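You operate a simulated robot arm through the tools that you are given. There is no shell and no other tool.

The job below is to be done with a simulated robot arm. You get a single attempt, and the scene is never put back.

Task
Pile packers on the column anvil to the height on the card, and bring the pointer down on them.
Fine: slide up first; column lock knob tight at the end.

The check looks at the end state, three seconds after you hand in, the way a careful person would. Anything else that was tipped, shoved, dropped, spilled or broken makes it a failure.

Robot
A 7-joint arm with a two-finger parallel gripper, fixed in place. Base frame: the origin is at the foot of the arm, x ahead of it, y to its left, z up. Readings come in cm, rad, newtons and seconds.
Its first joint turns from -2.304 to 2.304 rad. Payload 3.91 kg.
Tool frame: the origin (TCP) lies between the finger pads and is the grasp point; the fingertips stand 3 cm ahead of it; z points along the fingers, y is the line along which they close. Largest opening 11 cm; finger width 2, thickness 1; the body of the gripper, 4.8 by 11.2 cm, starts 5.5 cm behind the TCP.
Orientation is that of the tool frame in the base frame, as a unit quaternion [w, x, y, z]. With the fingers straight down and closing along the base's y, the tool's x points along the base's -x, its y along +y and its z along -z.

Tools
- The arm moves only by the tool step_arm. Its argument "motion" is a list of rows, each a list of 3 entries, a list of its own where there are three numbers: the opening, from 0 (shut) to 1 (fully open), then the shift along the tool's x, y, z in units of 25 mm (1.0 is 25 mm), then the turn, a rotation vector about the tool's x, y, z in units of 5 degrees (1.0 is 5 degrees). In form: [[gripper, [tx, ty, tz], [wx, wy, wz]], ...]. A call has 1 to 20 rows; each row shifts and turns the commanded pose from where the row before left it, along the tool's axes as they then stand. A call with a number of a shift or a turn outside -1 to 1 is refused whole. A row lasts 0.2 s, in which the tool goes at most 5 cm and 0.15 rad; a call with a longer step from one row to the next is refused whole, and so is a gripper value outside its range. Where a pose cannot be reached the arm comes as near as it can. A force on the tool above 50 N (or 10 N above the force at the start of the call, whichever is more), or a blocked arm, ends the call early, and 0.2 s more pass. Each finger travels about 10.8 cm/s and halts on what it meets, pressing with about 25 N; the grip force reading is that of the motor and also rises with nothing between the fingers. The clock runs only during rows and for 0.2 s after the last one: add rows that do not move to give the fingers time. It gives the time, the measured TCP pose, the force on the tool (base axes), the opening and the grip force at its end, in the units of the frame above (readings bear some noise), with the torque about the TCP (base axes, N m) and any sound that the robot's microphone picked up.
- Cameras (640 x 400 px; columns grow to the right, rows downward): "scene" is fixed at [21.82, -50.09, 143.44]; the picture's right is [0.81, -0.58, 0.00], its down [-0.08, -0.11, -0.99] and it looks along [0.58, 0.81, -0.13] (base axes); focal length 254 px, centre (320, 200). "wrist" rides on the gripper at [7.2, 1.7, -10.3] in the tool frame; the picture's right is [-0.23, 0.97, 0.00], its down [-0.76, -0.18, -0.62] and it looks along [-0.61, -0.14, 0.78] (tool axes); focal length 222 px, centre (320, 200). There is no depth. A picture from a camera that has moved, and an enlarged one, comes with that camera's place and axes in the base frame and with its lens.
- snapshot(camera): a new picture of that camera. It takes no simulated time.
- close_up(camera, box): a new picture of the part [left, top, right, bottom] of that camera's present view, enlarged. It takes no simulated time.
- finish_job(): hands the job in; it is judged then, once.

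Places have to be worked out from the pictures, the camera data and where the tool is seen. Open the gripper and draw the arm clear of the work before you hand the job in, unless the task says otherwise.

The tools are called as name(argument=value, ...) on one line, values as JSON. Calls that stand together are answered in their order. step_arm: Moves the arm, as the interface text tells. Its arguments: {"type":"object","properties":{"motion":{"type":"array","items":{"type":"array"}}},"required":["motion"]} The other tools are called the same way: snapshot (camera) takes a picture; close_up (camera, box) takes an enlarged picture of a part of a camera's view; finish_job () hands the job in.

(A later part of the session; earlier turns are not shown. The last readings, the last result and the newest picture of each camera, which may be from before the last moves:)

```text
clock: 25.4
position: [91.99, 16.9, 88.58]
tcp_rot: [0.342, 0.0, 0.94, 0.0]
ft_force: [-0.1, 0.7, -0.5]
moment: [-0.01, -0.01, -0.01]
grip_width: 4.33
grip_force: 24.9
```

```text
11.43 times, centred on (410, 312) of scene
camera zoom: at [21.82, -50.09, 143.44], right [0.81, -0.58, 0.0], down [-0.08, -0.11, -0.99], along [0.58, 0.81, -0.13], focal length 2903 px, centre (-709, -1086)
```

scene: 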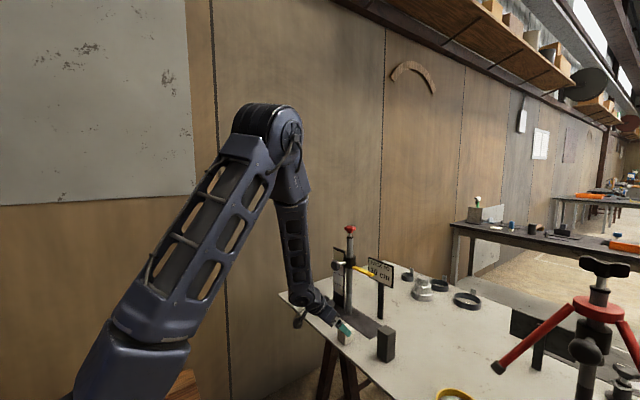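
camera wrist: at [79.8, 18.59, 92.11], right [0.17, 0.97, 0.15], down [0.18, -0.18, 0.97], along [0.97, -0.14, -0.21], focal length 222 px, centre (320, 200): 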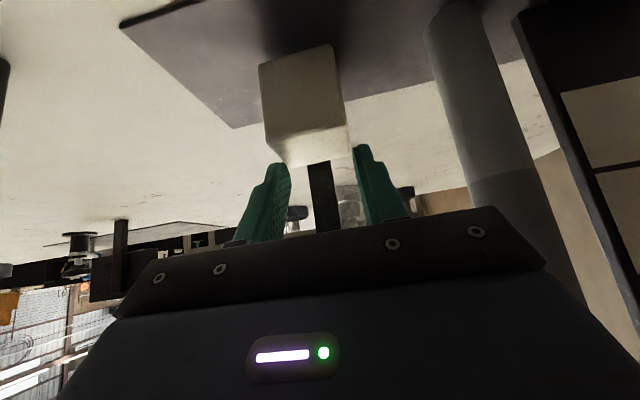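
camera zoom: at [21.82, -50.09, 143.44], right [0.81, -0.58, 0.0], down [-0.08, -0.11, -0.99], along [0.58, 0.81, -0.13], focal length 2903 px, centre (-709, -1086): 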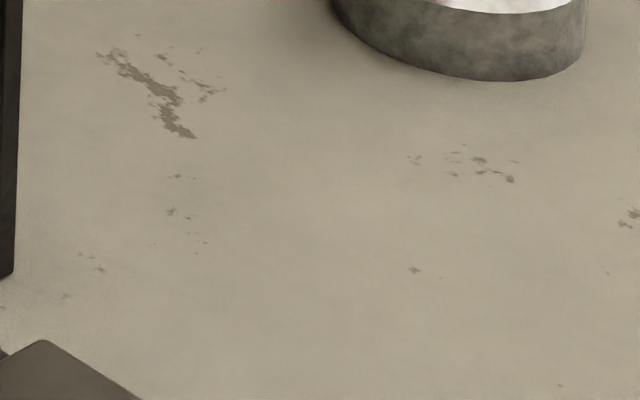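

The block moved with the gripper and there's no contact yet. I'll take the correct scene crop to see the gap.

close_up(camera="scene", box=[345, 295, 393, 325])

```text
13.33 times, centred on (369, 310) of scene
camera zoom: at [21.82, -50.09, 143.44], right [0.81, -0.58, 0.0], down [-0.08, -0.11, -0.99], along [0.58, 0.81, -0.13], focal length 3386 px, centre (-333, -1267)
```

zoom: 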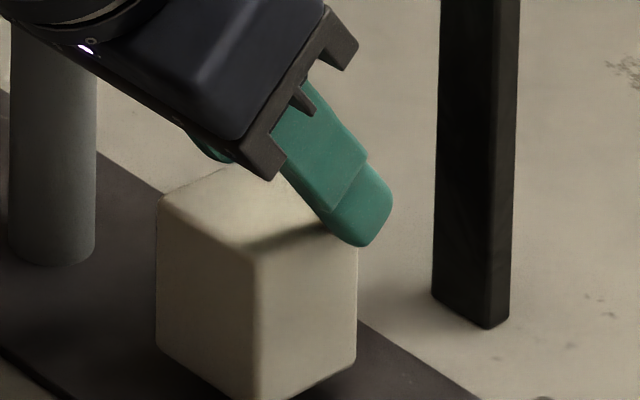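

The fingertips hold only the far upper part of the cube. I'll continue lowering in small steps until the plate pushes back.

step_arm(motion=[[0, [0.026, 0, 0.031], [0, 0, 0]], [0, [0.026, 0, 0.031], [0, 0, 0]], [0, [0.026, 0, 0.031], [0, 0, 0]]])

close_up(camera="scene", box=[345, 305, 393, 335])

close_up(camera="wrist", box=[220, 20, 400, 220])

```text
clock: 26.2
position: [91.9, 16.96, 88.23]
tcp_rot: [0.342, -0.001, 0.94, 0.001]
ft_force: [0.1, 0.2, -1.3]
moment: [-0.01, -0.02, -0.01]
grip_width: 4.31
grip_force: 25.1
```

```text
13.33 times, centred on (369, 320) of scene
camera zoom: at [21.82, -50.09, 143.44], right [0.81, -0.58, 0.0], down [-0.08, -0.11, -0.99], along [0.58, 0.81, -0.13], focal length 3386 px, centre (-333, -1400)
```

zoom: 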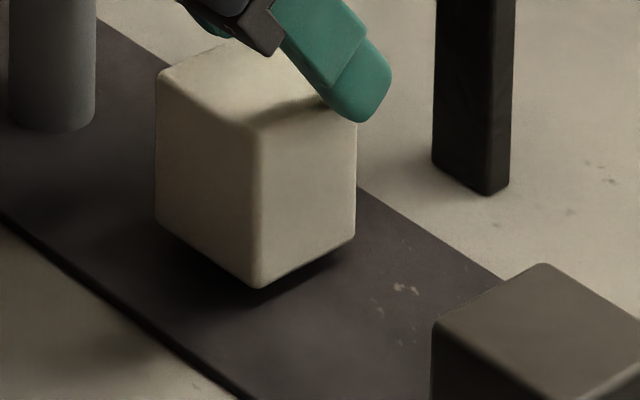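

```text
2.00 times, centred on (310, 120) of wrist
camera zoom: at [79.75, 18.56, 91.6], right [0.17, 0.97, 0.15], down [0.18, -0.18, 0.97], along [0.97, -0.14, -0.21], focal length 444 px, centre (340, 360)
```

zoom: 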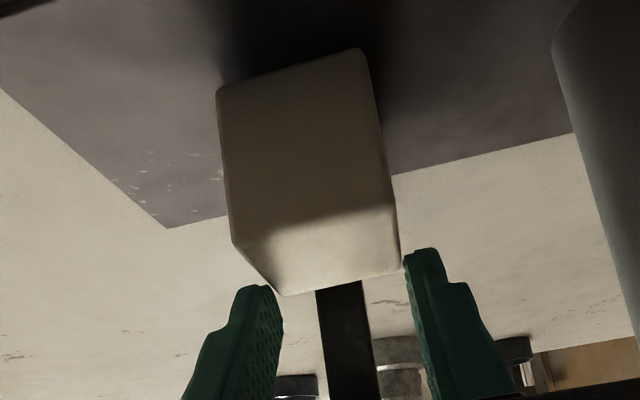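

There's still a visible gap under it, so I'll keep lowering 2 mm at a time.

step_arm(motion=[[0, [0.051, 0, 0.061], [0, 0, 0]], [0, [0.051, 0, 0.061], [0, 0, 0]]])

close_up(camera="scene", box=[345, 305, 393, 335])

```text
clock: 26.8
position: [91.96, 16.97, 87.84]
tcp_rot: [0.342, 0.0, 0.94, 0.0]
ft_force: [-0.7, -0.9, -0.9]
moment: [-0.01, 0.03, 0.03]
grip_width: 4.3
grip_force: 24.5
```

```text
13.33 times, centred on (369, 320) of scene
camera zoom: at [21.82, -50.09, 143.44], right [0.81, -0.58, 0.0], down [-0.08, -0.11, -0.99], along [0.58, 0.81, -0.13], focal length 3386 px, centre (-333, -1400)
```

zoom: 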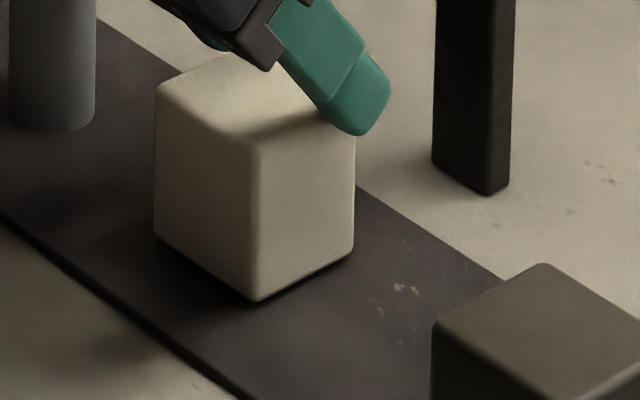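

Nearly down: the shadow gap has almost closed. A few more 1 mm steps.

step_arm(motion=[[0, [0.026, 0, 0.031], [0, 0, 0]], [0, [0.026, 0, 0.031], [0, 0, 0]]])

close_up(camera="scene", box=[345, 305, 393, 335])

```text
clock: 27.4
position: [91.78, 16.81, 87.66]
tcp_rot: [0.343, 0.0, 0.939, 0.0]
ft_force: [-0.3, 1.1, -0.8]
moment: [0.01, 0.01, 0.03]
grip_width: 4.33
grip_force: 25.3
```

```text
13.33 times, centred on (369, 320) of scene
camera zoom: at [21.82, -50.09, 143.44], right [0.81, -0.58, 0.0], down [-0.08, -0.11, -0.99], along [0.58, 0.81, -0.13], focal length 3386 px, centre (-333, -1400)
```

zoom: 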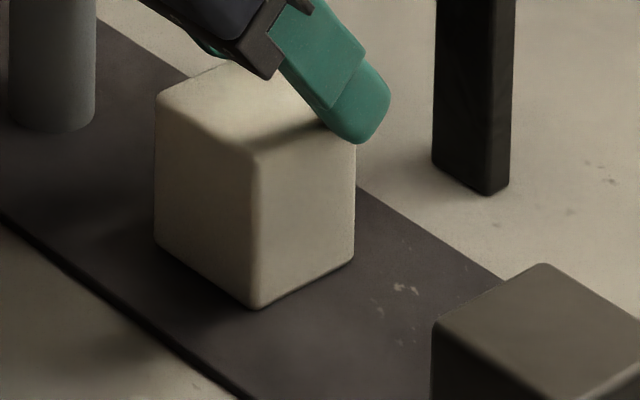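

Only a sliver of gap is left, if any; another 2 mm to feel contact.

step_arm(motion=[[0, [0.026, 0, 0.031], [0, 0, 0]], [0, [0.026, 0, 0.031], [0, 0, 0]]])

close_up(camera="scene", box=[345, 305, 393, 335])

```text
clock: 28.0
position: [92.02, 16.96, 87.48]
tcp_rot: [0.342, -0.001, 0.94, 0.001]
ft_force: [0.6, 0.0, -1.2]
moment: [-0.01, 0.0, -0.01]
grip_width: 4.34
grip_force: 24.9
```

```text
13.33 times, centred on (369, 320) of scene
camera zoom: at [21.82, -50.09, 143.44], right [0.81, -0.58, 0.0], down [-0.08, -0.11, -0.99], along [0.58, 0.81, -0.13], focal length 3386 px, centre (-333, -1400)
```

zoom: 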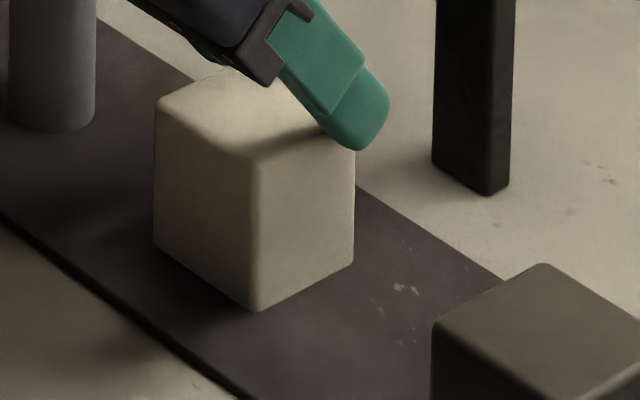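

The cube's bottom has stopped moving, so it's seated on the plate. I'll open gently and back off along the tool axis.

step_arm(motion=[[0.5, [0, 0, 0], [0, 0, 0]], [0.6, [0, 0, 0], [0, 0, 0]], [0.7, [0, 0, 0], [0, 0, 0]], [0.7, [0, 0, -0.3], [0, 0, 0]], [0.7, [0, 0, -0.8], [0, 0, 0]], [0.7, [0, 0, -0.8], [0, 0, 0]], [0.7, [0, 0, -0.8], [0, 0, 0]], [0.7, [0, 0, -0.8], [0, 0, 0]], [0.7, [0, 0, 0], [0, 0, 0]]])

snapshot(camera="wrist")

close_up(camera="scene", box=[345, 305, 393, 335])

```text
clock: 30.0
position: [86.24, 16.89, 94.17]
tcp_rot: [0.342, 0.0, 0.94, 0.0]
ft_force: [0.5, -0.3, -0.2]
moment: [-0.01, 0.01, -0.02]
grip_width: 7.69
grip_force: 0.0
```

```text
taken
camera wrist: at [73.97, 18.6, 97.44], right [0.17, 0.97, 0.15], down [0.18, -0.18, 0.97], along [0.97, -0.14, -0.21], focal length 222 px, centre (320, 200)
```

wrist: 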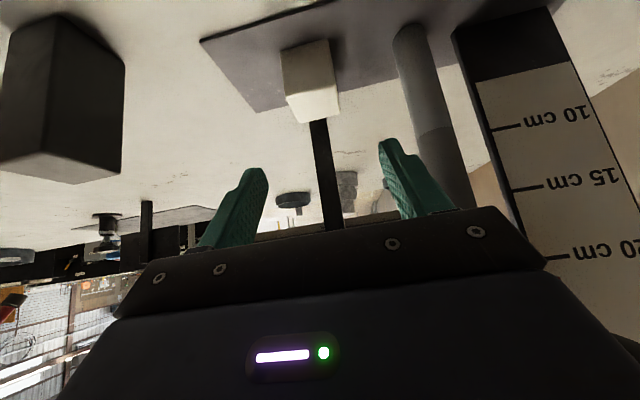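

```text
13.33 times, centred on (369, 320) of scene
camera zoom: at [21.82, -50.09, 143.44], right [0.81, -0.58, 0.0], down [-0.08, -0.11, -0.99], along [0.58, 0.81, -0.13], focal length 3386 px, centre (-333, -1400)
```

zoom: 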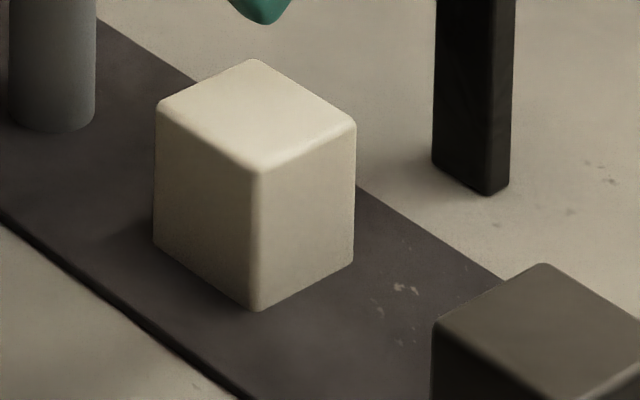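

The white cube stands on the anvil at about (91.4,17.1), square under the pointer. Next I'll back off, swing across to the blue cube at about (83.1,46.6) keeping the same orientation, and look.

step_arm(motion=[[1, [0.666, 0, -0.794], [0, 0, 0]], [1, [0.666, 0, -0.794], [0, 0, 0]], [1, [0.666, 0, -0.794], [0, 0, 0]], [1, [0.666, 0, -0.794], [0, 0, 0]], [1, [0.08, 0.914, 0.182], [0, 0, 0]], [1, [0.08, 0.914, 0.182], [0, 0, 0]], [1, [0.08, 0.914, 0.182], [0, 0, 0]], [1, [0.08, 0.914, 0.182], [0, 0, 0]], [1, [0.08, 0.914, 0.182], [0, 0, 0]], [1, [0.08, 0.914, 0.182], [0, 0, 0]], [1, [0.08, 0.914, 0.182], [0, 0, 0]], [1, [0.08, 0.914, 0.182], [0, 0, 0]], [1, [0.08, 0.914, 0.182], [0, 0, 0]], [1, [0.08, 0.914, 0.182], [0, 0, 0]], [1, [0.08, 0.914, 0.182], [0, 0, 0]], [1, [0.08, 0.914, 0.182], [0, 0, 0]], [1, [0.08, 0.914, 0.182], [0, 0, 0]], [1, [0, 0, 0], [0, 0, 0]]])

snapshot(camera="wrist")

snapshot(camera="scene")

```text
clock: 33.8
position: [77.65, 46.67, 89.92]
tcp_rot: [0.343, 0.0, 0.939, 0.0]
ft_force: [0.0, 0.8, -0.2]
moment: [-0.01, 0.01, 0.02]
grip_width: 11.01
grip_force: 0.1
```

```text
taken
camera wrist: at [65.48, 48.34, 93.21], right [0.17, 0.97, 0.15], down [0.18, -0.18, 0.97], along [0.97, -0.14, -0.21], focal length 222 px, centre (320, 200)
```

wrist: 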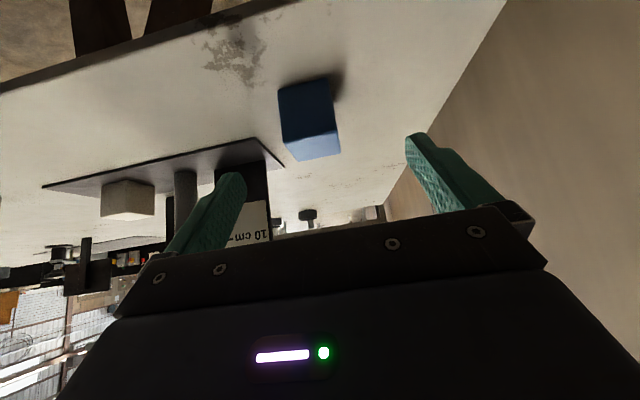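

```text
taken
```

scene: 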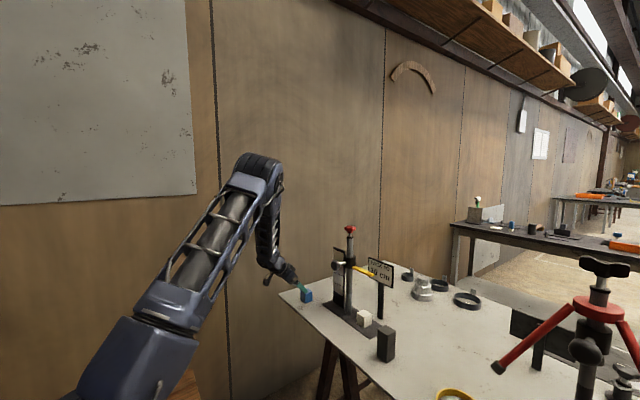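

Blue sits as expected. I'll zoom in to refine its pose and height.

close_up(camera="wrist", box=[260, 65, 360, 170])

close_up(camera="wrist", box=[30, 120, 290, 270])

```text
3.81 times, centred on (310, 118) of wrist
camera zoom: at [65.48, 48.34, 93.21], right [0.17, 0.97, 0.15], down [0.18, -0.18, 0.97], along [0.97, -0.14, -0.21], focal length 846 px, centre (358, 514)
```

zoom: 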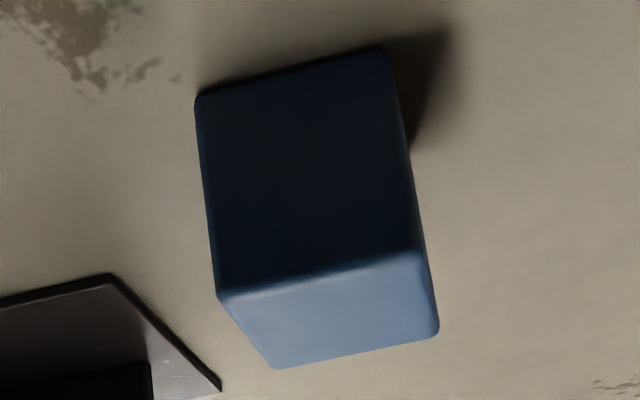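

```text
2.46 times, centred on (160, 195) of wrist
camera zoom: at [65.48, 48.34, 93.21], right [0.17, 0.97, 0.15], down [0.18, -0.18, 0.97], along [0.97, -0.14, -0.21], focal length 547 px, centre (714, 212)
```

zoom: 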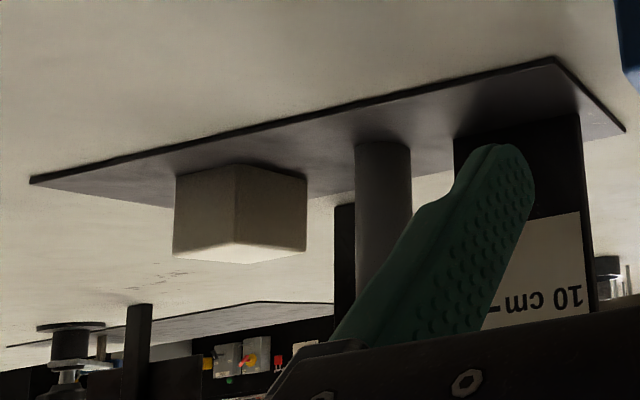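

Blue's near face is x≈80.9, y 44.0–48.2, height matching white. I'll descend to TCP (83.0,46.1,83.7) and grip.

step_arm(motion=[[1, [-0.01, -0.057, 0.82], [0, 0, 0]], [1, [-0.01, -0.057, 0.82], [0, 0, 0]], [1, [-0.01, -0.057, 0.82], [0, 0, 0]], [1, [-0.01, -0.057, 0.82], [0, 0, 0]], [0.8, [0, 0, 0], [0, 0, 0]], [0.6, [0, 0, 0], [0, 0, 0]], [0.5, [0, 0, 0], [0, 0, 0]], [0.45, [0, 0, 0], [0, 0, 0]], [0.3, [0, 0, 0], [0, 0, 0]], [0, [0, 0, 0], [0, 0, 0]], [0, [0, 0, 0], [0, 0, 0]], [0, [0, 0, 0], [0, 0, 0]], [0, [0, 0, 0], [0, 0, 0]]])

close_up(camera="wrist", box=[220, 50, 420, 250])

close_up(camera="scene", box=[285, 265, 333, 310])

```text
clock: 36.6
position: [83.27, 46.24, 83.72]
tcp_rot: [0.342, -0.001, 0.94, 0.0]
ft_force: [-0.5, -0.1, -0.6]
moment: [0.03, 0.0, -0.01]
grip_width: 4.39
grip_force: 25.0
```

```text
2.00 times, centred on (320, 150) of wrist
camera zoom: at [71.01, 47.9, 86.99], right [0.17, 0.97, 0.15], down [0.18, -0.18, 0.97], along [0.97, -0.14, -0.21], focal length 444 px, centre (320, 300)
```

zoom: 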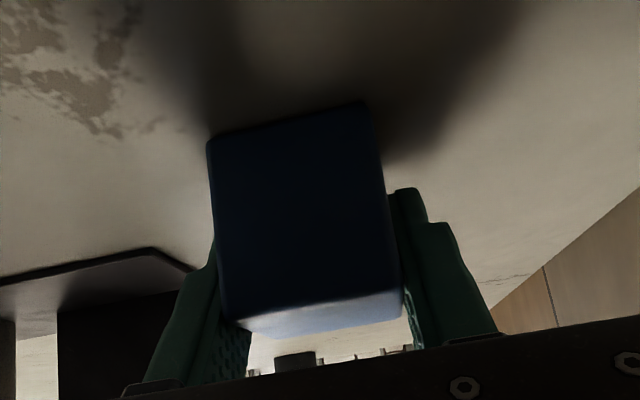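

```text
8.89 times, centred on (309, 288) of scene
camera zoom: at [21.82, -50.09, 143.44], right [0.81, -0.58, 0.0], down [-0.08, -0.11, -0.99], along [0.58, 0.81, -0.13], focal length 2258 px, centre (418, -578)
```

zoom: 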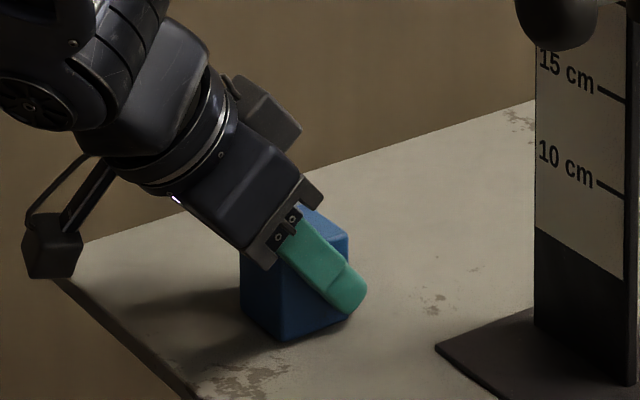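

Gripped at 4.39 cm. I'll lift slowly by 1 cm and check for slip.

step_arm(motion=[[0, [-0.051, 0, -0.061], [0, 0, 0]], [0, [-0.051, 0, -0.061], [0, 0, 0]], [0, [-0.051, 0, -0.061], [0, 0, 0]], [0, [-0.051, 0, -0.061], [0, 0, 0]], [0, [-0.051, 0, -0.061], [0, 0, 0]], [0, [0, 0, 0], [0, 0, 0]]])

close_up(camera="wrist", box=[220, 50, 420, 250])

close_up(camera="scene", box=[285, 265, 333, 310])

```text
clock: 38.0
position: [83.09, 46.32, 84.67]
tcp_rot: [0.342, -0.001, 0.94, 0.0]
ft_force: [0.2, -0.8, -2.1]
moment: [0.02, 0.01, 0.02]
grip_width: 4.36
grip_force: 24.6
```

```text
2.00 times, centred on (320, 150) of wrist
camera zoom: at [70.96, 47.81, 87.98], right [0.17, 0.97, 0.15], down [0.18, -0.18, 0.97], along [0.97, -0.14, -0.21], focal length 444 px, centre (320, 300)
```

zoom: 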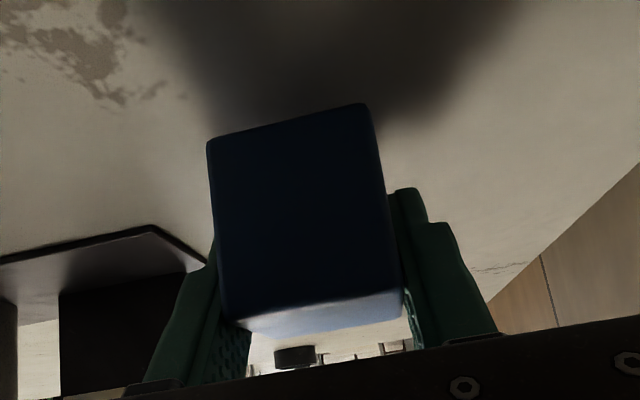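

```text
8.89 times, centred on (309, 288) of scene
camera zoom: at [21.82, -50.09, 143.44], right [0.81, -0.58, 0.0], down [-0.08, -0.11, -0.99], along [0.58, 0.81, -0.13], focal length 2258 px, centre (418, -578)
```

zoom: 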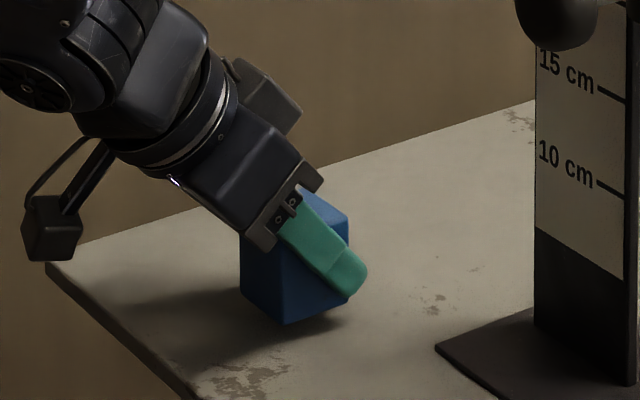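

No slip this time. I'll carry it gently: up and back to x≈75, z≈92, then across in y.

step_arm(motion=[[0, [0.02, 0, -0.15], [0, 0, 0]], [0, [0.046, 0, -0.3], [0, 0, 0]], [0, [0.046, 0, -0.37], [0, 0, 0]], [0, [0.046, 0, -0.37], [0, 0, 0]], [0, [0.046, 0, -0.37], [0, 0, 0]], [0, [0.046, 0, -0.37], [0, 0, 0]], [0, [0.046, 0, -0.37], [0, 0, 0]], [0, [0.046, 0, -0.37], [0, 0, 0]], [0, [0.046, 0, -0.37], [0, 0, 0]], [0, [0.046, 0, -0.37], [0, 0, 0]], [0, [0.046, 0, -0.37], [0, 0, 0]], [0, [0.046, 0, -0.3], [0, 0, 0]], [0, [0.04, 0, -0.2], [0, 0, 0]], [0, [0.03, 0, -0.1], [0, 0, 0]], [0, [0, 0, 0], [0, 0, 0]]])

step_arm(motion=[[0, [0, -0.3, 0], [0, 0, 0]], [0, [0, -0.45, 0], [0, 0, 0]], [0, [0, -0.639, 0], [0, 0, 0]], [0, [0, -0.639, 0], [0, 0, 0]], [0, [0, -0.639, 0], [0, 0, 0]], [0, [0, -0.639, 0], [0, 0, 0]], [0, [0, -0.639, 0], [0, 0, 0]], [0, [0, -0.639, 0], [0, 0, 0]], [0, [0, -0.639, 0], [0, 0, 0]], [0, [0, -0.639, 0], [0, 0, 0]], [0, [0, -0.639, 0], [0, 0, 0]], [0, [0, -0.639, 0], [0, 0, 0]], [0, [0, -0.639, 0], [0, 0, 0]], [0, [0, -0.639, 0], [0, 0, 0]], [0, [0, -0.639, 0], [0, 0, 0]], [0, [0, -0.639, 0], [0, 0, 0]], [0, [0, -0.639, 0], [0, 0, 0]], [0, [0, -0.639, 0], [0, 0, 0]], [0, [0, -0.45, 0], [0, 0, 0]], [0, [0, -0.3, 0], [0, 0, 0]]])

snapshot(camera="wrist")

snapshot(camera="scene")

```text
clock: 41.2
position: [75.08, 46.09, 91.87]
tcp_rot: [0.342, 0.0, 0.94, -0.001]
ft_force: [0.1, -0.2, -0.9]
moment: [-0.01, -0.05, -0.01]
grip_width: 4.39
grip_force: 25.5
```

```text
clock: 45.4
position: [75.1, 16.77, 92.18]
tcp_rot: [0.342, 0.0, 0.94, 0.0]
ft_force: [0.9, 0.8, -1.6]
moment: [-0.03, -0.03, 0.03]
grip_width: 4.38
grip_force: 24.7
```

```text
taken
camera wrist: at [62.86, 18.41, 95.37], right [0.17, 0.97, 0.15], down [0.18, -0.18, 0.97], along [0.97, -0.14, -0.21], focal length 222 px, centre (320, 200)
```

wrist: 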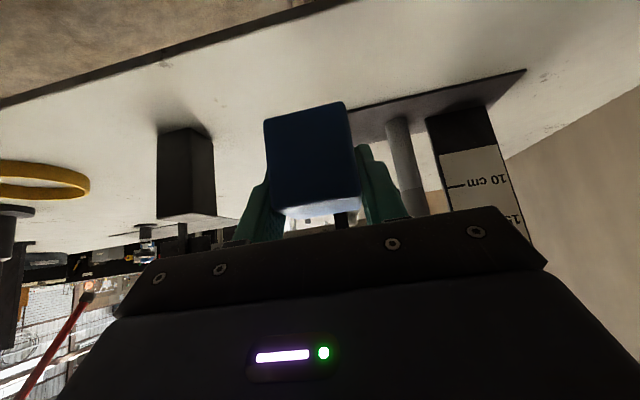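

```text
taken
```

scene: 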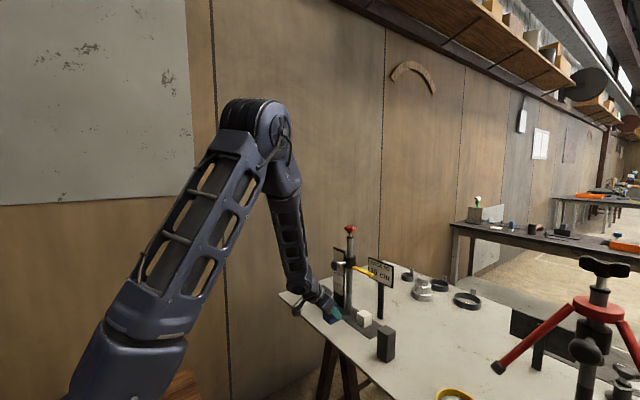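

No slip, and the bottom is at about 88.7, clearing white's top at about 86. Now I'll move +x to above the white cube (TCP x=91.5, y=16.95).

step_arm(motion=[[0, [-0.124, 0, 0.104], [0, 0, 0]], [0, [-0.217, 0, 0.182], [0, 0, 0]], [0, [-0.31, 0.005, 0.26], [0, 0, 0]], [0, [-0.31, 0.005, 0.26], [0, 0, 0]], [0, [-0.31, 0.005, 0.26], [0, 0, 0]], [0, [-0.31, 0.005, 0.26], [0, 0, 0]], [0, [-0.31, 0.005, 0.26], [0, 0, 0]], [0, [-0.31, 0.005, 0.26], [0, 0, 0]], [0, [-0.31, 0.005, 0.26], [0, 0, 0]], [0, [-0.31, 0.005, 0.26], [0, 0, 0]], [0, [-0.31, 0.005, 0.26], [0, 0, 0]], [0, [-0.31, 0.005, 0.26], [0, 0, 0]], [0, [-0.31, 0.005, 0.26], [0, 0, 0]], [0, [-0.31, 0.005, 0.26], [0, 0, 0]], [0, [-0.31, 0.005, 0.26], [0, 0, 0]], [0, [-0.31, 0.005, 0.26], [0, 0, 0]], [0, [-0.217, 0, 0.182], [0, 0, 0]], [0, [-0.124, 0, 0.104], [0, 0, 0]], [0, [0, 0, 0], [0, 0, 0]]])

snapshot(camera="wrist")

close_up(camera="scene", box=[330, 260, 410, 330])

```text
clock: 49.4
position: [91.48, 16.94, 92.05]
tcp_rot: [0.342, -0.001, 0.94, 0.001]
ft_force: [-0.4, -0.2, -2.2]
moment: [-0.01, -0.02, -0.04]
grip_width: 4.39
grip_force: 25.5
```

```text
taken
camera wrist: at [79.26, 18.59, 95.33], right [0.17, 0.97, 0.15], down [0.18, -0.18, 0.97], along [0.97, -0.14, -0.21], focal length 222 px, centre (320, 200)
```

wrist: 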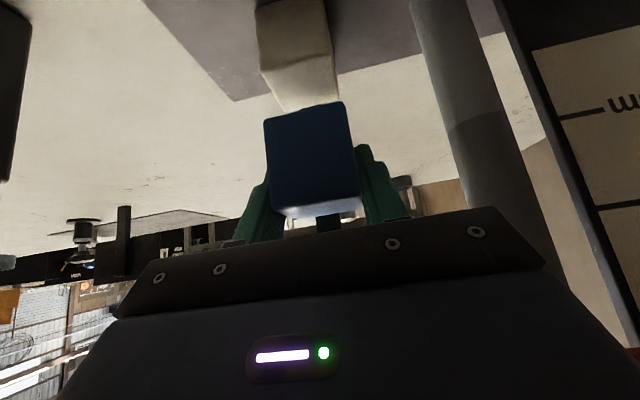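

```text
5.71 times, centred on (370, 295) of scene
camera zoom: at [21.82, -50.09, 143.44], right [0.81, -0.58, 0.0], down [-0.08, -0.11, -0.99], along [0.58, 0.81, -0.13], focal length 1451 px, centre (34, -343)
```

zoom: 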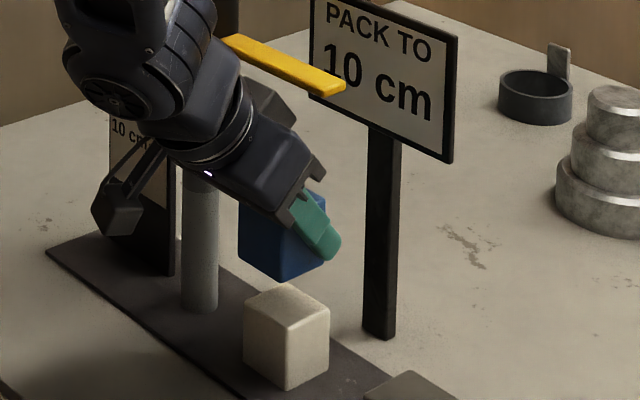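

Blue hovers about 2.7 cm above white. I'll zoom to check the alignment before lowering.

close_up(camera="scene", box=[355, 290, 395, 330])

close_up(camera="wrist", box=[230, 0, 380, 220])

```text
10.00 times, centred on (375, 310) of scene
camera zoom: at [21.82, -50.09, 143.44], right [0.81, -0.58, 0.0], down [-0.08, -0.11, -0.99], along [0.58, 0.81, -0.13], focal length 2540 px, centre (-230, -900)
```

zoom: 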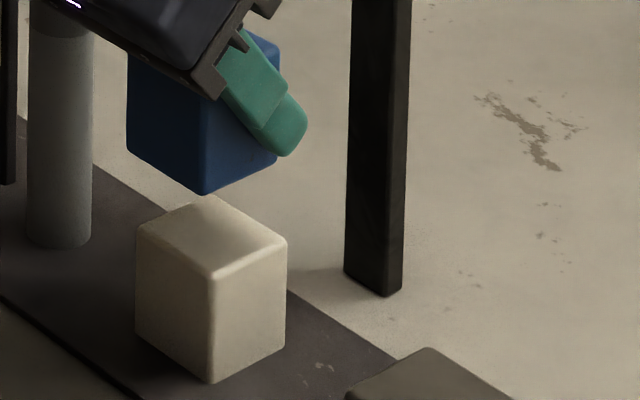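

```text
1.82 times, centred on (305, 110) of wrist
camera zoom: at [79.26, 18.59, 95.33], right [0.17, 0.97, 0.15], down [0.18, -0.18, 0.97], along [0.97, -0.14, -0.21], focal length 404 px, centre (347, 364)
```

zoom: 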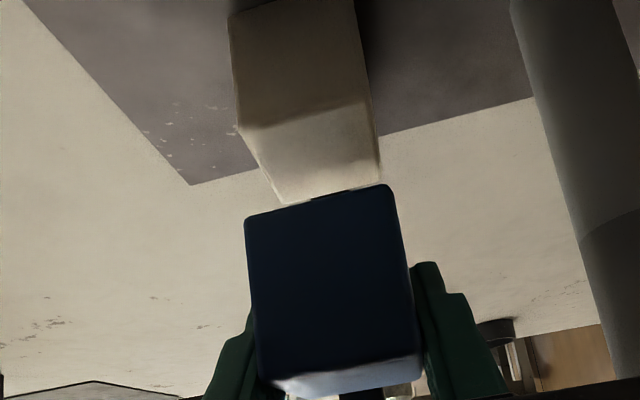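

Comparing silhouettes in both cameras, blue is about 0.5–0.6 cm too far in -x and about 0.1 in -y relative to white. I'll correct that and lower 1.5 cm, then recheck.

step_arm(motion=[[0, [-0.085, 0.02, 0.07], [0, 0, 0]], [0, [-0.084, 0.02, 0.071], [0, 0, 0]], [0, [0.077, 0, 0.092], [0, 0, 0]], [0, [0.077, 0, 0.092], [0, 0, 0]], [0, [0.077, 0, 0.092], [0, 0, 0]], [0, [0.077, 0, 0.092], [0, 0, 0]], [0, [0.077, 0, 0.092], [0, 0, 0]], [0, [0, 0, 0], [0, 0, 0]]])

close_up(camera="scene", box=[355, 290, 395, 330])

close_up(camera="wrist", box=[230, 0, 380, 220])

```text
clock: 51.2
position: [92.02, 17.05, 90.58]
tcp_rot: [0.342, -0.001, 0.94, 0.001]
ft_force: [-0.2, -0.1, -1.1]
moment: [0.03, -0.01, 0.0]
grip_width: 4.38
grip_force: 25.1
```

```text
10.00 times, centred on (375, 310) of scene
camera zoom: at [21.82, -50.09, 143.44], right [0.81, -0.58, 0.0], down [-0.08, -0.11, -0.99], along [0.58, 0.81, -0.13], focal length 2540 px, centre (-230, -900)
```

zoom: 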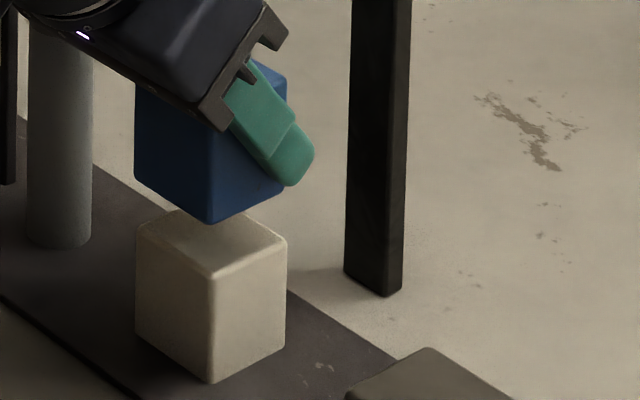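

```text
1.82 times, centred on (305, 110) of wrist
camera zoom: at [79.82, 18.7, 93.86], right [0.17, 0.97, 0.15], down [0.18, -0.18, 0.97], along [0.97, -0.14, -0.21], focal length 404 px, centre (347, 364)
```

zoom: 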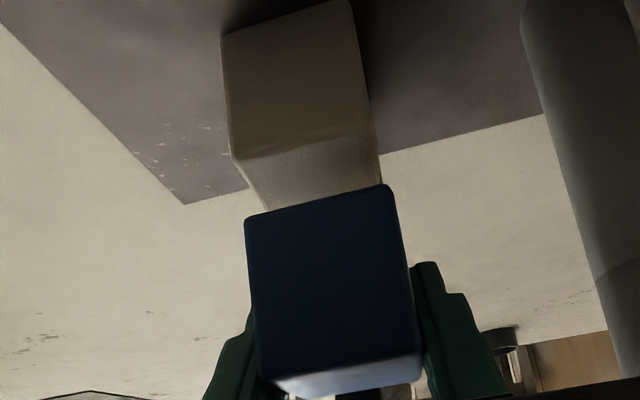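

Silhouettes now line up in both views. I'll lower slowly, watching force.

step_arm(motion=[[0, [0.051, 0, 0.061], [0, 0, 0]], [0, [0.051, 0, 0.061], [0, 0, 0]], [0, [0.051, 0, 0.061], [0, 0, 0]], [0, [0.051, 0, 0.061], [0, 0, 0]], [0, [0, 0, 0], [0, 0, 0]]])

close_up(camera="scene", box=[355, 290, 395, 330])

close_up(camera="wrist", box=[230, 0, 380, 220])

```text
clock: 52.4
position: [91.93, 16.92, 89.77]
tcp_rot: [0.342, -0.001, 0.94, 0.001]
ft_force: [0.6, -0.8, -1.1]
moment: [0.05, -0.01, -0.03]
grip_width: 4.39
grip_force: 25.0
```

```text
10.00 times, centred on (375, 310) of scene
camera zoom: at [21.82, -50.09, 143.44], right [0.81, -0.58, 0.0], down [-0.08, -0.11, -0.99], along [0.58, 0.81, -0.13], focal length 2540 px, centre (-230, -900)
```

zoom: 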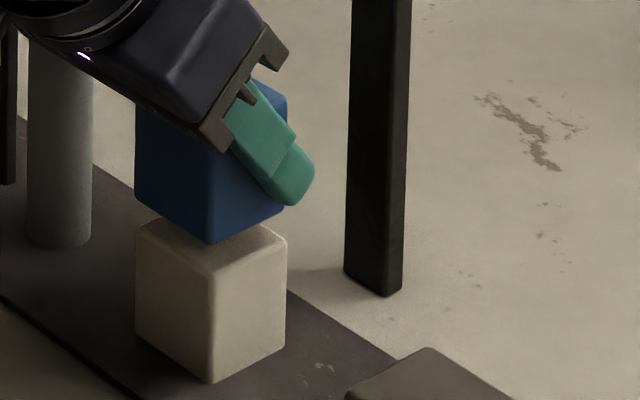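

```text
1.82 times, centred on (305, 110) of wrist
camera zoom: at [79.81, 18.65, 93.06], right [0.17, 0.97, 0.15], down [0.18, -0.18, 0.97], along [0.97, -0.14, -0.21], focal length 404 px, centre (347, 364)
```

zoom: 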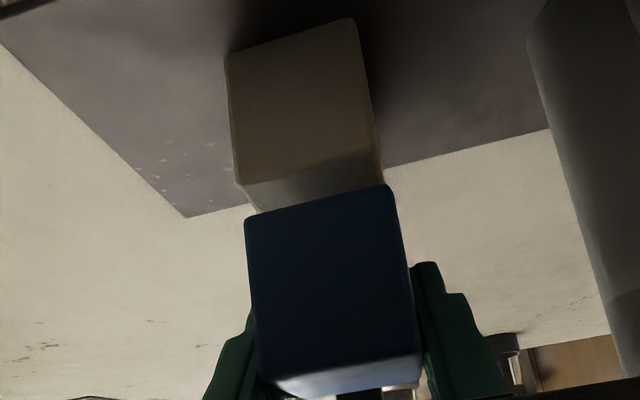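

There's still about a 1 cm gap with alignment good; lowering further.

step_arm(motion=[[0, [0.051, 0, 0.061], [0, 0, 0]], [0, [0.051, 0, 0.061], [0, 0, 0]], [0, [0.051, 0, 0.061], [0, 0, 0]], [0, [0, 0, 0], [0, 0, 0]]])

close_up(camera="scene", box=[355, 290, 395, 330])

close_up(camera="wrist", box=[230, 0, 380, 220])

```text
clock: 53.4
position: [91.95, 17.0, 89.21]
tcp_rot: [0.342, -0.001, 0.94, 0.0]
ft_force: [-0.6, 0.2, -1.1]
moment: [0.0, -0.02, 0.0]
grip_width: 4.4
grip_force: 25.0
```

```text
10.00 times, centred on (375, 310) of scene
camera zoom: at [21.82, -50.09, 143.44], right [0.81, -0.58, 0.0], down [-0.08, -0.11, -0.99], along [0.58, 0.81, -0.13], focal length 2540 px, centre (-230, -900)
```

zoom: 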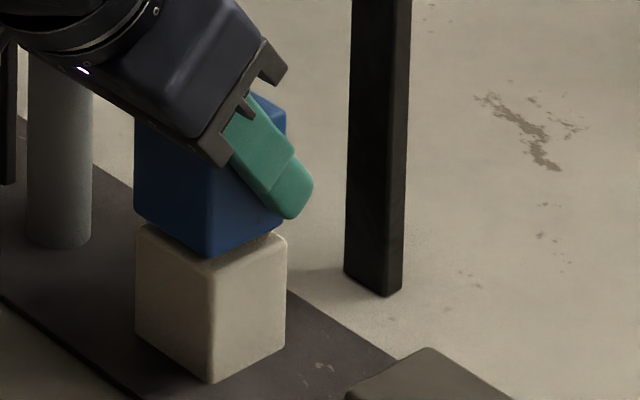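

```text
1.82 times, centred on (305, 110) of wrist
camera zoom: at [79.8, 18.68, 92.48], right [0.17, 0.97, 0.15], down [0.18, -0.18, 0.97], along [0.97, -0.14, -0.21], focal length 404 px, centre (347, 364)
```

zoom: 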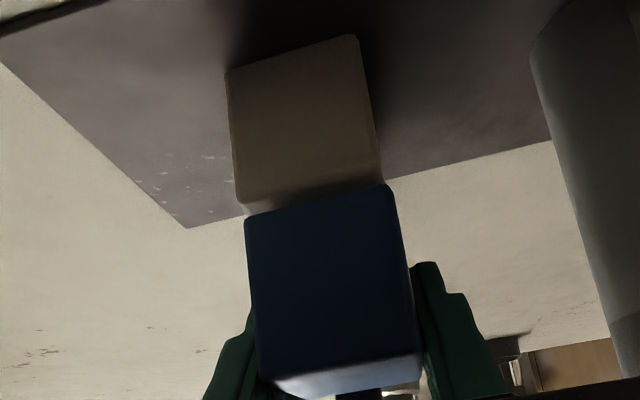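

Very close now. I'll lower in 1 mm steps.

step_arm(motion=[[0, [0.026, 0, 0.031], [0, 0, 0]], [0, [0.026, 0, 0.031], [0, 0, 0]], [0, [0.026, 0, 0.031], [0, 0, 0]], [0, [0, 0, 0], [0, 0, 0]]])

close_up(camera="scene", box=[355, 295, 385, 325])

close_up(camera="wrist", box=[230, 0, 380, 220])

```text
clock: 54.4
position: [91.96, 17.05, 88.85]
tcp_rot: [0.342, 0.001, 0.94, -0.001]
ft_force: [-0.6, -0.7, -1.2]
moment: [-0.05, -0.02, -0.03]
grip_width: 4.37
grip_force: 24.9
```

```text
13.33 times, centred on (370, 310) of scene
camera zoom: at [21.82, -50.09, 143.44], right [0.81, -0.58, 0.0], down [-0.08, -0.11, -0.99], along [0.58, 0.81, -0.13], focal length 3386 px, centre (-347, -1267)
```

zoom: 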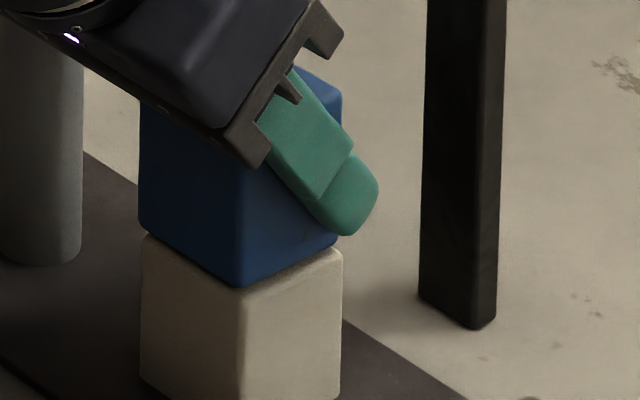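

```text
1.82 times, centred on (305, 110) of wrist
camera zoom: at [79.86, 18.71, 92.13], right [0.17, 0.97, 0.15], down [0.18, -0.18, 0.97], along [0.97, -0.14, -0.21], focal length 404 px, centre (347, 364)
```

zoom: 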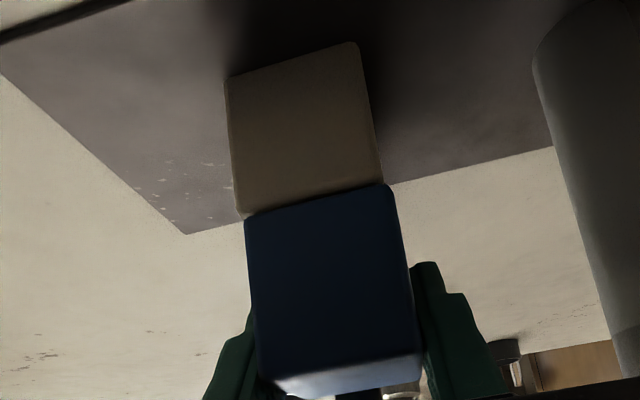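

Almost touching, and aligned within about 1–2 mm. Two more 1 mm steps.

step_arm(motion=[[0, [0.026, 0, 0.031], [0, 0, 0]], [0, [0.026, 0, 0.031], [0, 0, 0]], [0, [0, 0, 0], [0, 0, 0]]])

close_up(camera="scene", box=[355, 295, 385, 325])

close_up(camera="wrist", box=[230, 0, 380, 220])

```text
clock: 55.2
position: [91.99, 16.93, 88.69]
tcp_rot: [0.342, -0.001, 0.94, 0.001]
ft_force: [-1.0, 0.3, 7.7]
moment: [-0.06, 0.16, 0.02]
grip_width: 4.39
grip_force: 24.8
```

```text
13.33 times, centred on (370, 310) of scene
camera zoom: at [21.82, -50.09, 143.44], right [0.81, -0.58, 0.0], down [-0.08, -0.11, -0.99], along [0.58, 0.81, -0.13], focal length 3386 px, centre (-347, -1267)
```

zoom: 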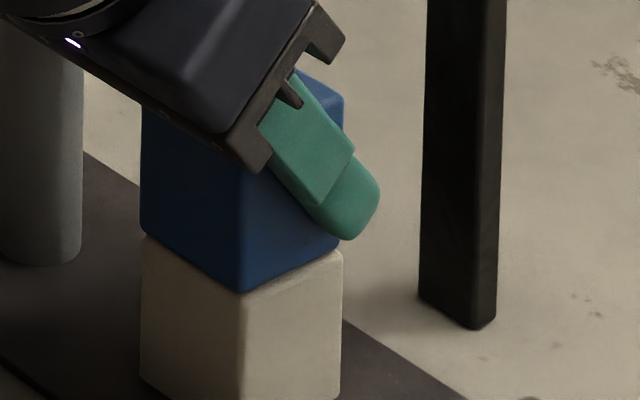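

```text
1.82 times, centred on (305, 110) of wrist
camera zoom: at [79.88, 18.67, 91.99], right [0.17, 0.97, 0.15], down [0.18, -0.18, 0.97], along [0.97, -0.14, -0.21], focal length 404 px, centre (347, 364)
```

zoom: 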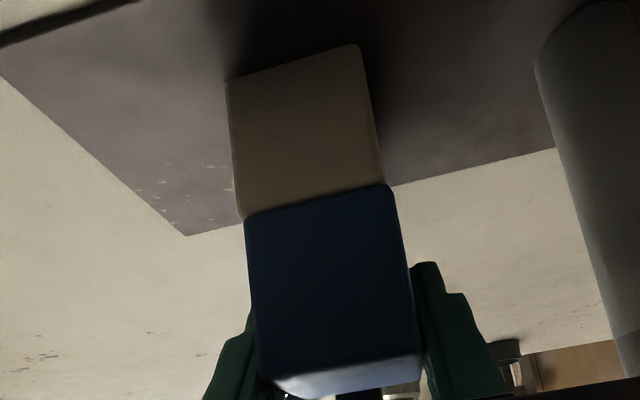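

Contact: +7.7 N on the tool, so blue is seated on white. I'll release gently and back off along the tool axis.

step_arm(motion=[[0, [-0.01, 0, -0.013], [0, 0, 0]], [0.45, [0, 0, 0], [0, 0, 0]], [0.55, [0, 0, 0], [0, 0, 0]], [0.65, [0, 0, 0], [0, 0, 0]], [0.65, [0, 0, -0.3], [0, 0, 0]], [0.65, [0, 0, -0.6], [0, 0, 0]], [0.65, [0, 0, -0.8], [0, 0, 0]], [0.65, [0, 0, -0.8], [0, 0, 0]], [0.65, [0, 0, -0.8], [0, 0, 0]], [0.65, [0, 0, 0], [0, 0, 0]]])

snapshot(camera="wrist")

close_up(camera="scene", box=[345, 285, 385, 325])

```text
clock: 57.4
position: [86.8, 17.05, 95.0]
tcp_rot: [0.342, -0.001, 0.94, 0.0]
ft_force: [0.9, -0.2, 0.5]
moment: [0.0, -0.01, 0.02]
grip_width: 7.12
grip_force: 0.0
```

```text
taken
camera wrist: at [74.54, 18.67, 98.33], right [0.17, 0.97, 0.15], down [0.18, -0.18, 0.97], along [0.97, -0.14, -0.21], focal length 222 px, centre (320, 200)
```

wrist: 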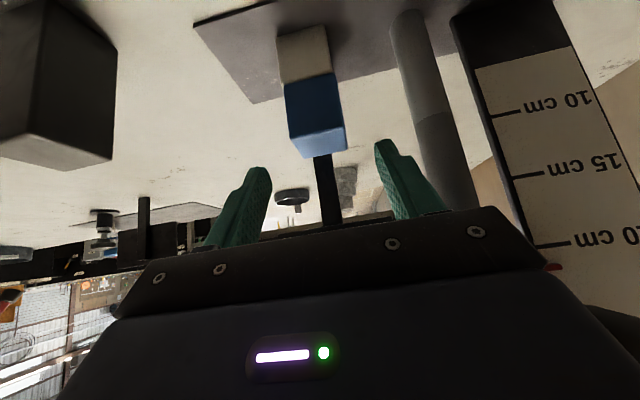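

```text
10.00 times, centred on (365, 305) of scene
camera zoom: at [21.82, -50.09, 143.44], right [0.81, -0.58, 0.0], down [-0.08, -0.11, -0.99], along [0.58, 0.81, -0.13], focal length 2540 px, centre (-130, -850)
```

zoom: 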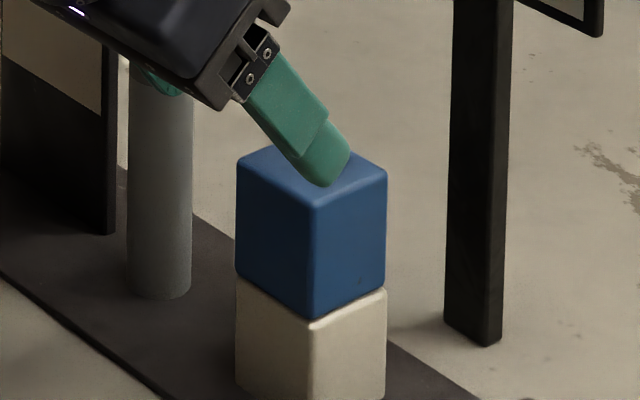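

The stack is neat. Now I'll go back to the slide handle at about (84.4,26,103.7), via a retreat and pre-grasp with the gripper open.

step_arm(motion=[[0.65, [0.466, 0, -0.914], [0, 0, 0]], [0.8, [0.466, 0, -0.914], [0, 0, 0]], [1, [0.466, 0, -0.914], [0, 0, 0]], [1, [0.466, 0, -0.914], [0, 0, 0]], [1, [0.466, 0, -0.914], [0, 0, 0]], [1, [-0.767, 0.716, -0.547], [0, 0, 0]], [1, [-0.767, 0.716, -0.547], [0, 0, 0]], [1, [-0.767, 0.716, -0.547], [0, 0, 0]], [1, [-0.767, 0.716, -0.547], [0, 0, 0]], [1, [-0.767, 0.716, -0.547], [0, 0, 0]], [1, [0, 0, 0], [0, 0, 0]]])

snapshot(camera="wrist")

close_up(camera="scene", box=[315, 220, 405, 340])

```text
clock: 59.8
position: [77.78, 25.96, 111.46]
tcp_rot: [0.342, -0.001, 0.94, 0.001]
ft_force: [0.4, -0.7, 0.4]
moment: [0.0, -0.03, 0.0]
grip_width: 11.01
grip_force: 0.0
```

```text
taken
camera wrist: at [65.59, 27.68, 114.75], right [0.17, 0.97, 0.15], down [0.18, -0.18, 0.97], along [0.97, -0.14, -0.21], focal length 222 px, centre (320, 200)
```

wrist: 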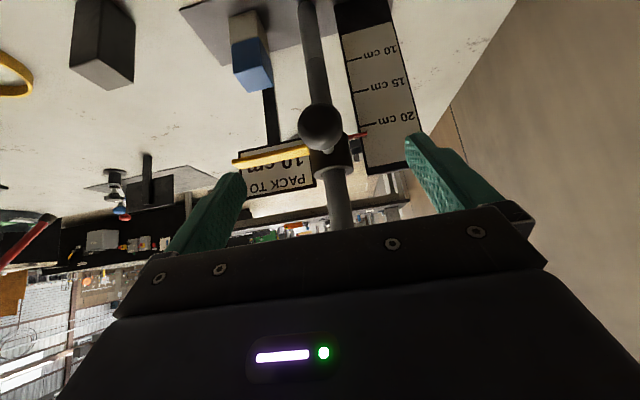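

```text
3.33 times, centred on (360, 280) of scene
camera zoom: at [21.82, -50.09, 143.44], right [0.81, -0.58, 0.0], down [-0.08, -0.11, -0.99], along [0.58, 0.81, -0.13], focal length 847 px, centre (187, -67)
```

zoom: 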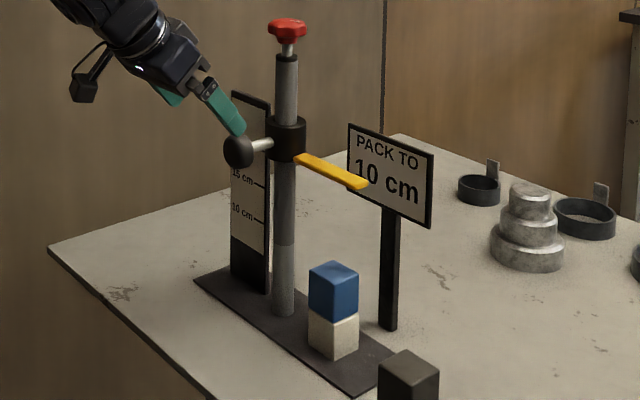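

The handle is where I left it, so I'll advance onto it and grip.

step_arm(motion=[[1, [-0.005, 0.003, 0.816], [0, 0, 0]], [1, [-0.005, 0.003, 0.816], [0, 0, 0]], [1, [-0.005, 0.003, 0.816], [0, 0, 0]], [1, [-0.005, 0.003, 0.816], [0, 0, 0]], [1, [-0.005, 0.003, 0.816], [0, 0, 0]], [0.7, [0, 0, 0], [0, 0, 0]], [0.5, [0, 0, 0], [0, 0, 0]], [0.42, [0, 0, 0], [0, 0, 0]], [0, [0, 0, 0], [0, 0, 0]], [0, [0, 0, 0], [0, 0, 0]], [0, [0, 0, 0], [0, 0, 0]]])

snapshot(camera="wrist")

```text
clock: 62.2
position: [84.3, 25.99, 103.73]
tcp_rot: [0.342, -0.001, 0.94, 0.0]
ft_force: [3.9, 11.8, -0.5]
moment: [0.09, 0.02, -0.33]
grip_width: 4.15
grip_force: 45.5
```

```text
taken
camera wrist: at [72.09, 27.67, 106.96], right [0.17, 0.97, 0.15], down [0.18, -0.18, 0.97], along [0.97, -0.14, -0.21], focal length 222 px, centre (320, 200)
```

wrist: 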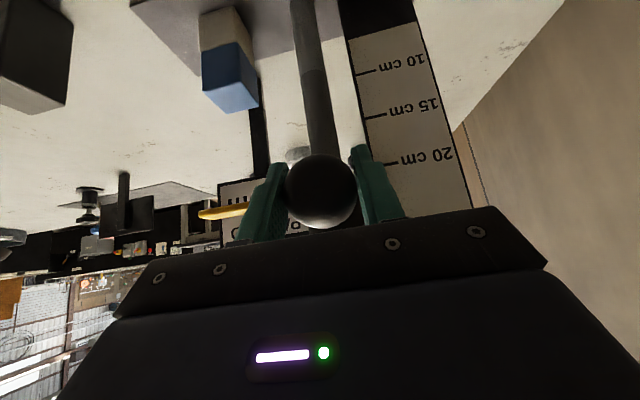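

Gripped. I'll lower the slide 5 cm and check loads.

step_arm(motion=[[0, [0.129, 0, 0.153], [0, 0, 0]], [0, [0.129, 0, 0.153], [0, 0, 0]], [0, [0.129, 0, 0.153], [0, 0, 0]], [0, [0.129, 0, 0.153], [0, 0, 0]], [0, [0.129, 0, 0.153], [0, 0, 0]], [0, [0.129, 0, 0.153], [0, 0, 0]], [0, [0.129, 0, 0.153], [0, 0, 0]], [0, [0.129, 0, 0.153], [0, 0, 0]], [0, [0.129, 0, 0.153], [0, 0, 0]], [0, [0.129, 0, 0.153], [0, 0, 0]]])

close_up(camera="scene", box=[325, 230, 405, 340])

```text
clock: 64.4
position: [84.28, 26.0, 98.81]
tcp_rot: [0.342, -0.001, 0.94, 0.0]
ft_force: [-26.7, 2.6, 1.1]
moment: [-0.15, 0.07, -0.32]
grip_width: 4.13
grip_force: 44.8
```

```text
3.64 times, centred on (365, 285) of scene
camera zoom: at [21.82, -50.09, 143.44], right [0.81, -0.58, 0.0], down [-0.08, -0.11, -0.99], along [0.58, 0.81, -0.13], focal length 924 px, centre (156, -109)
```

zoom: 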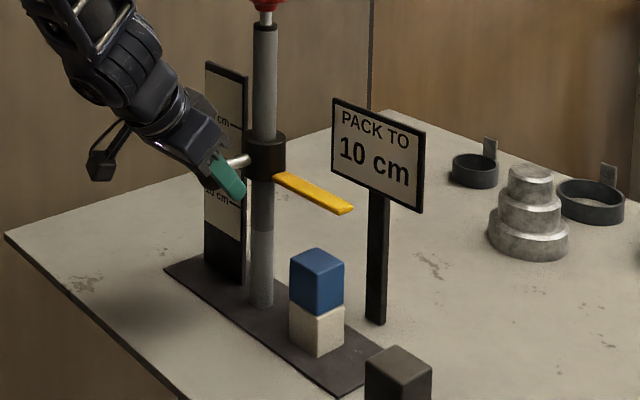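

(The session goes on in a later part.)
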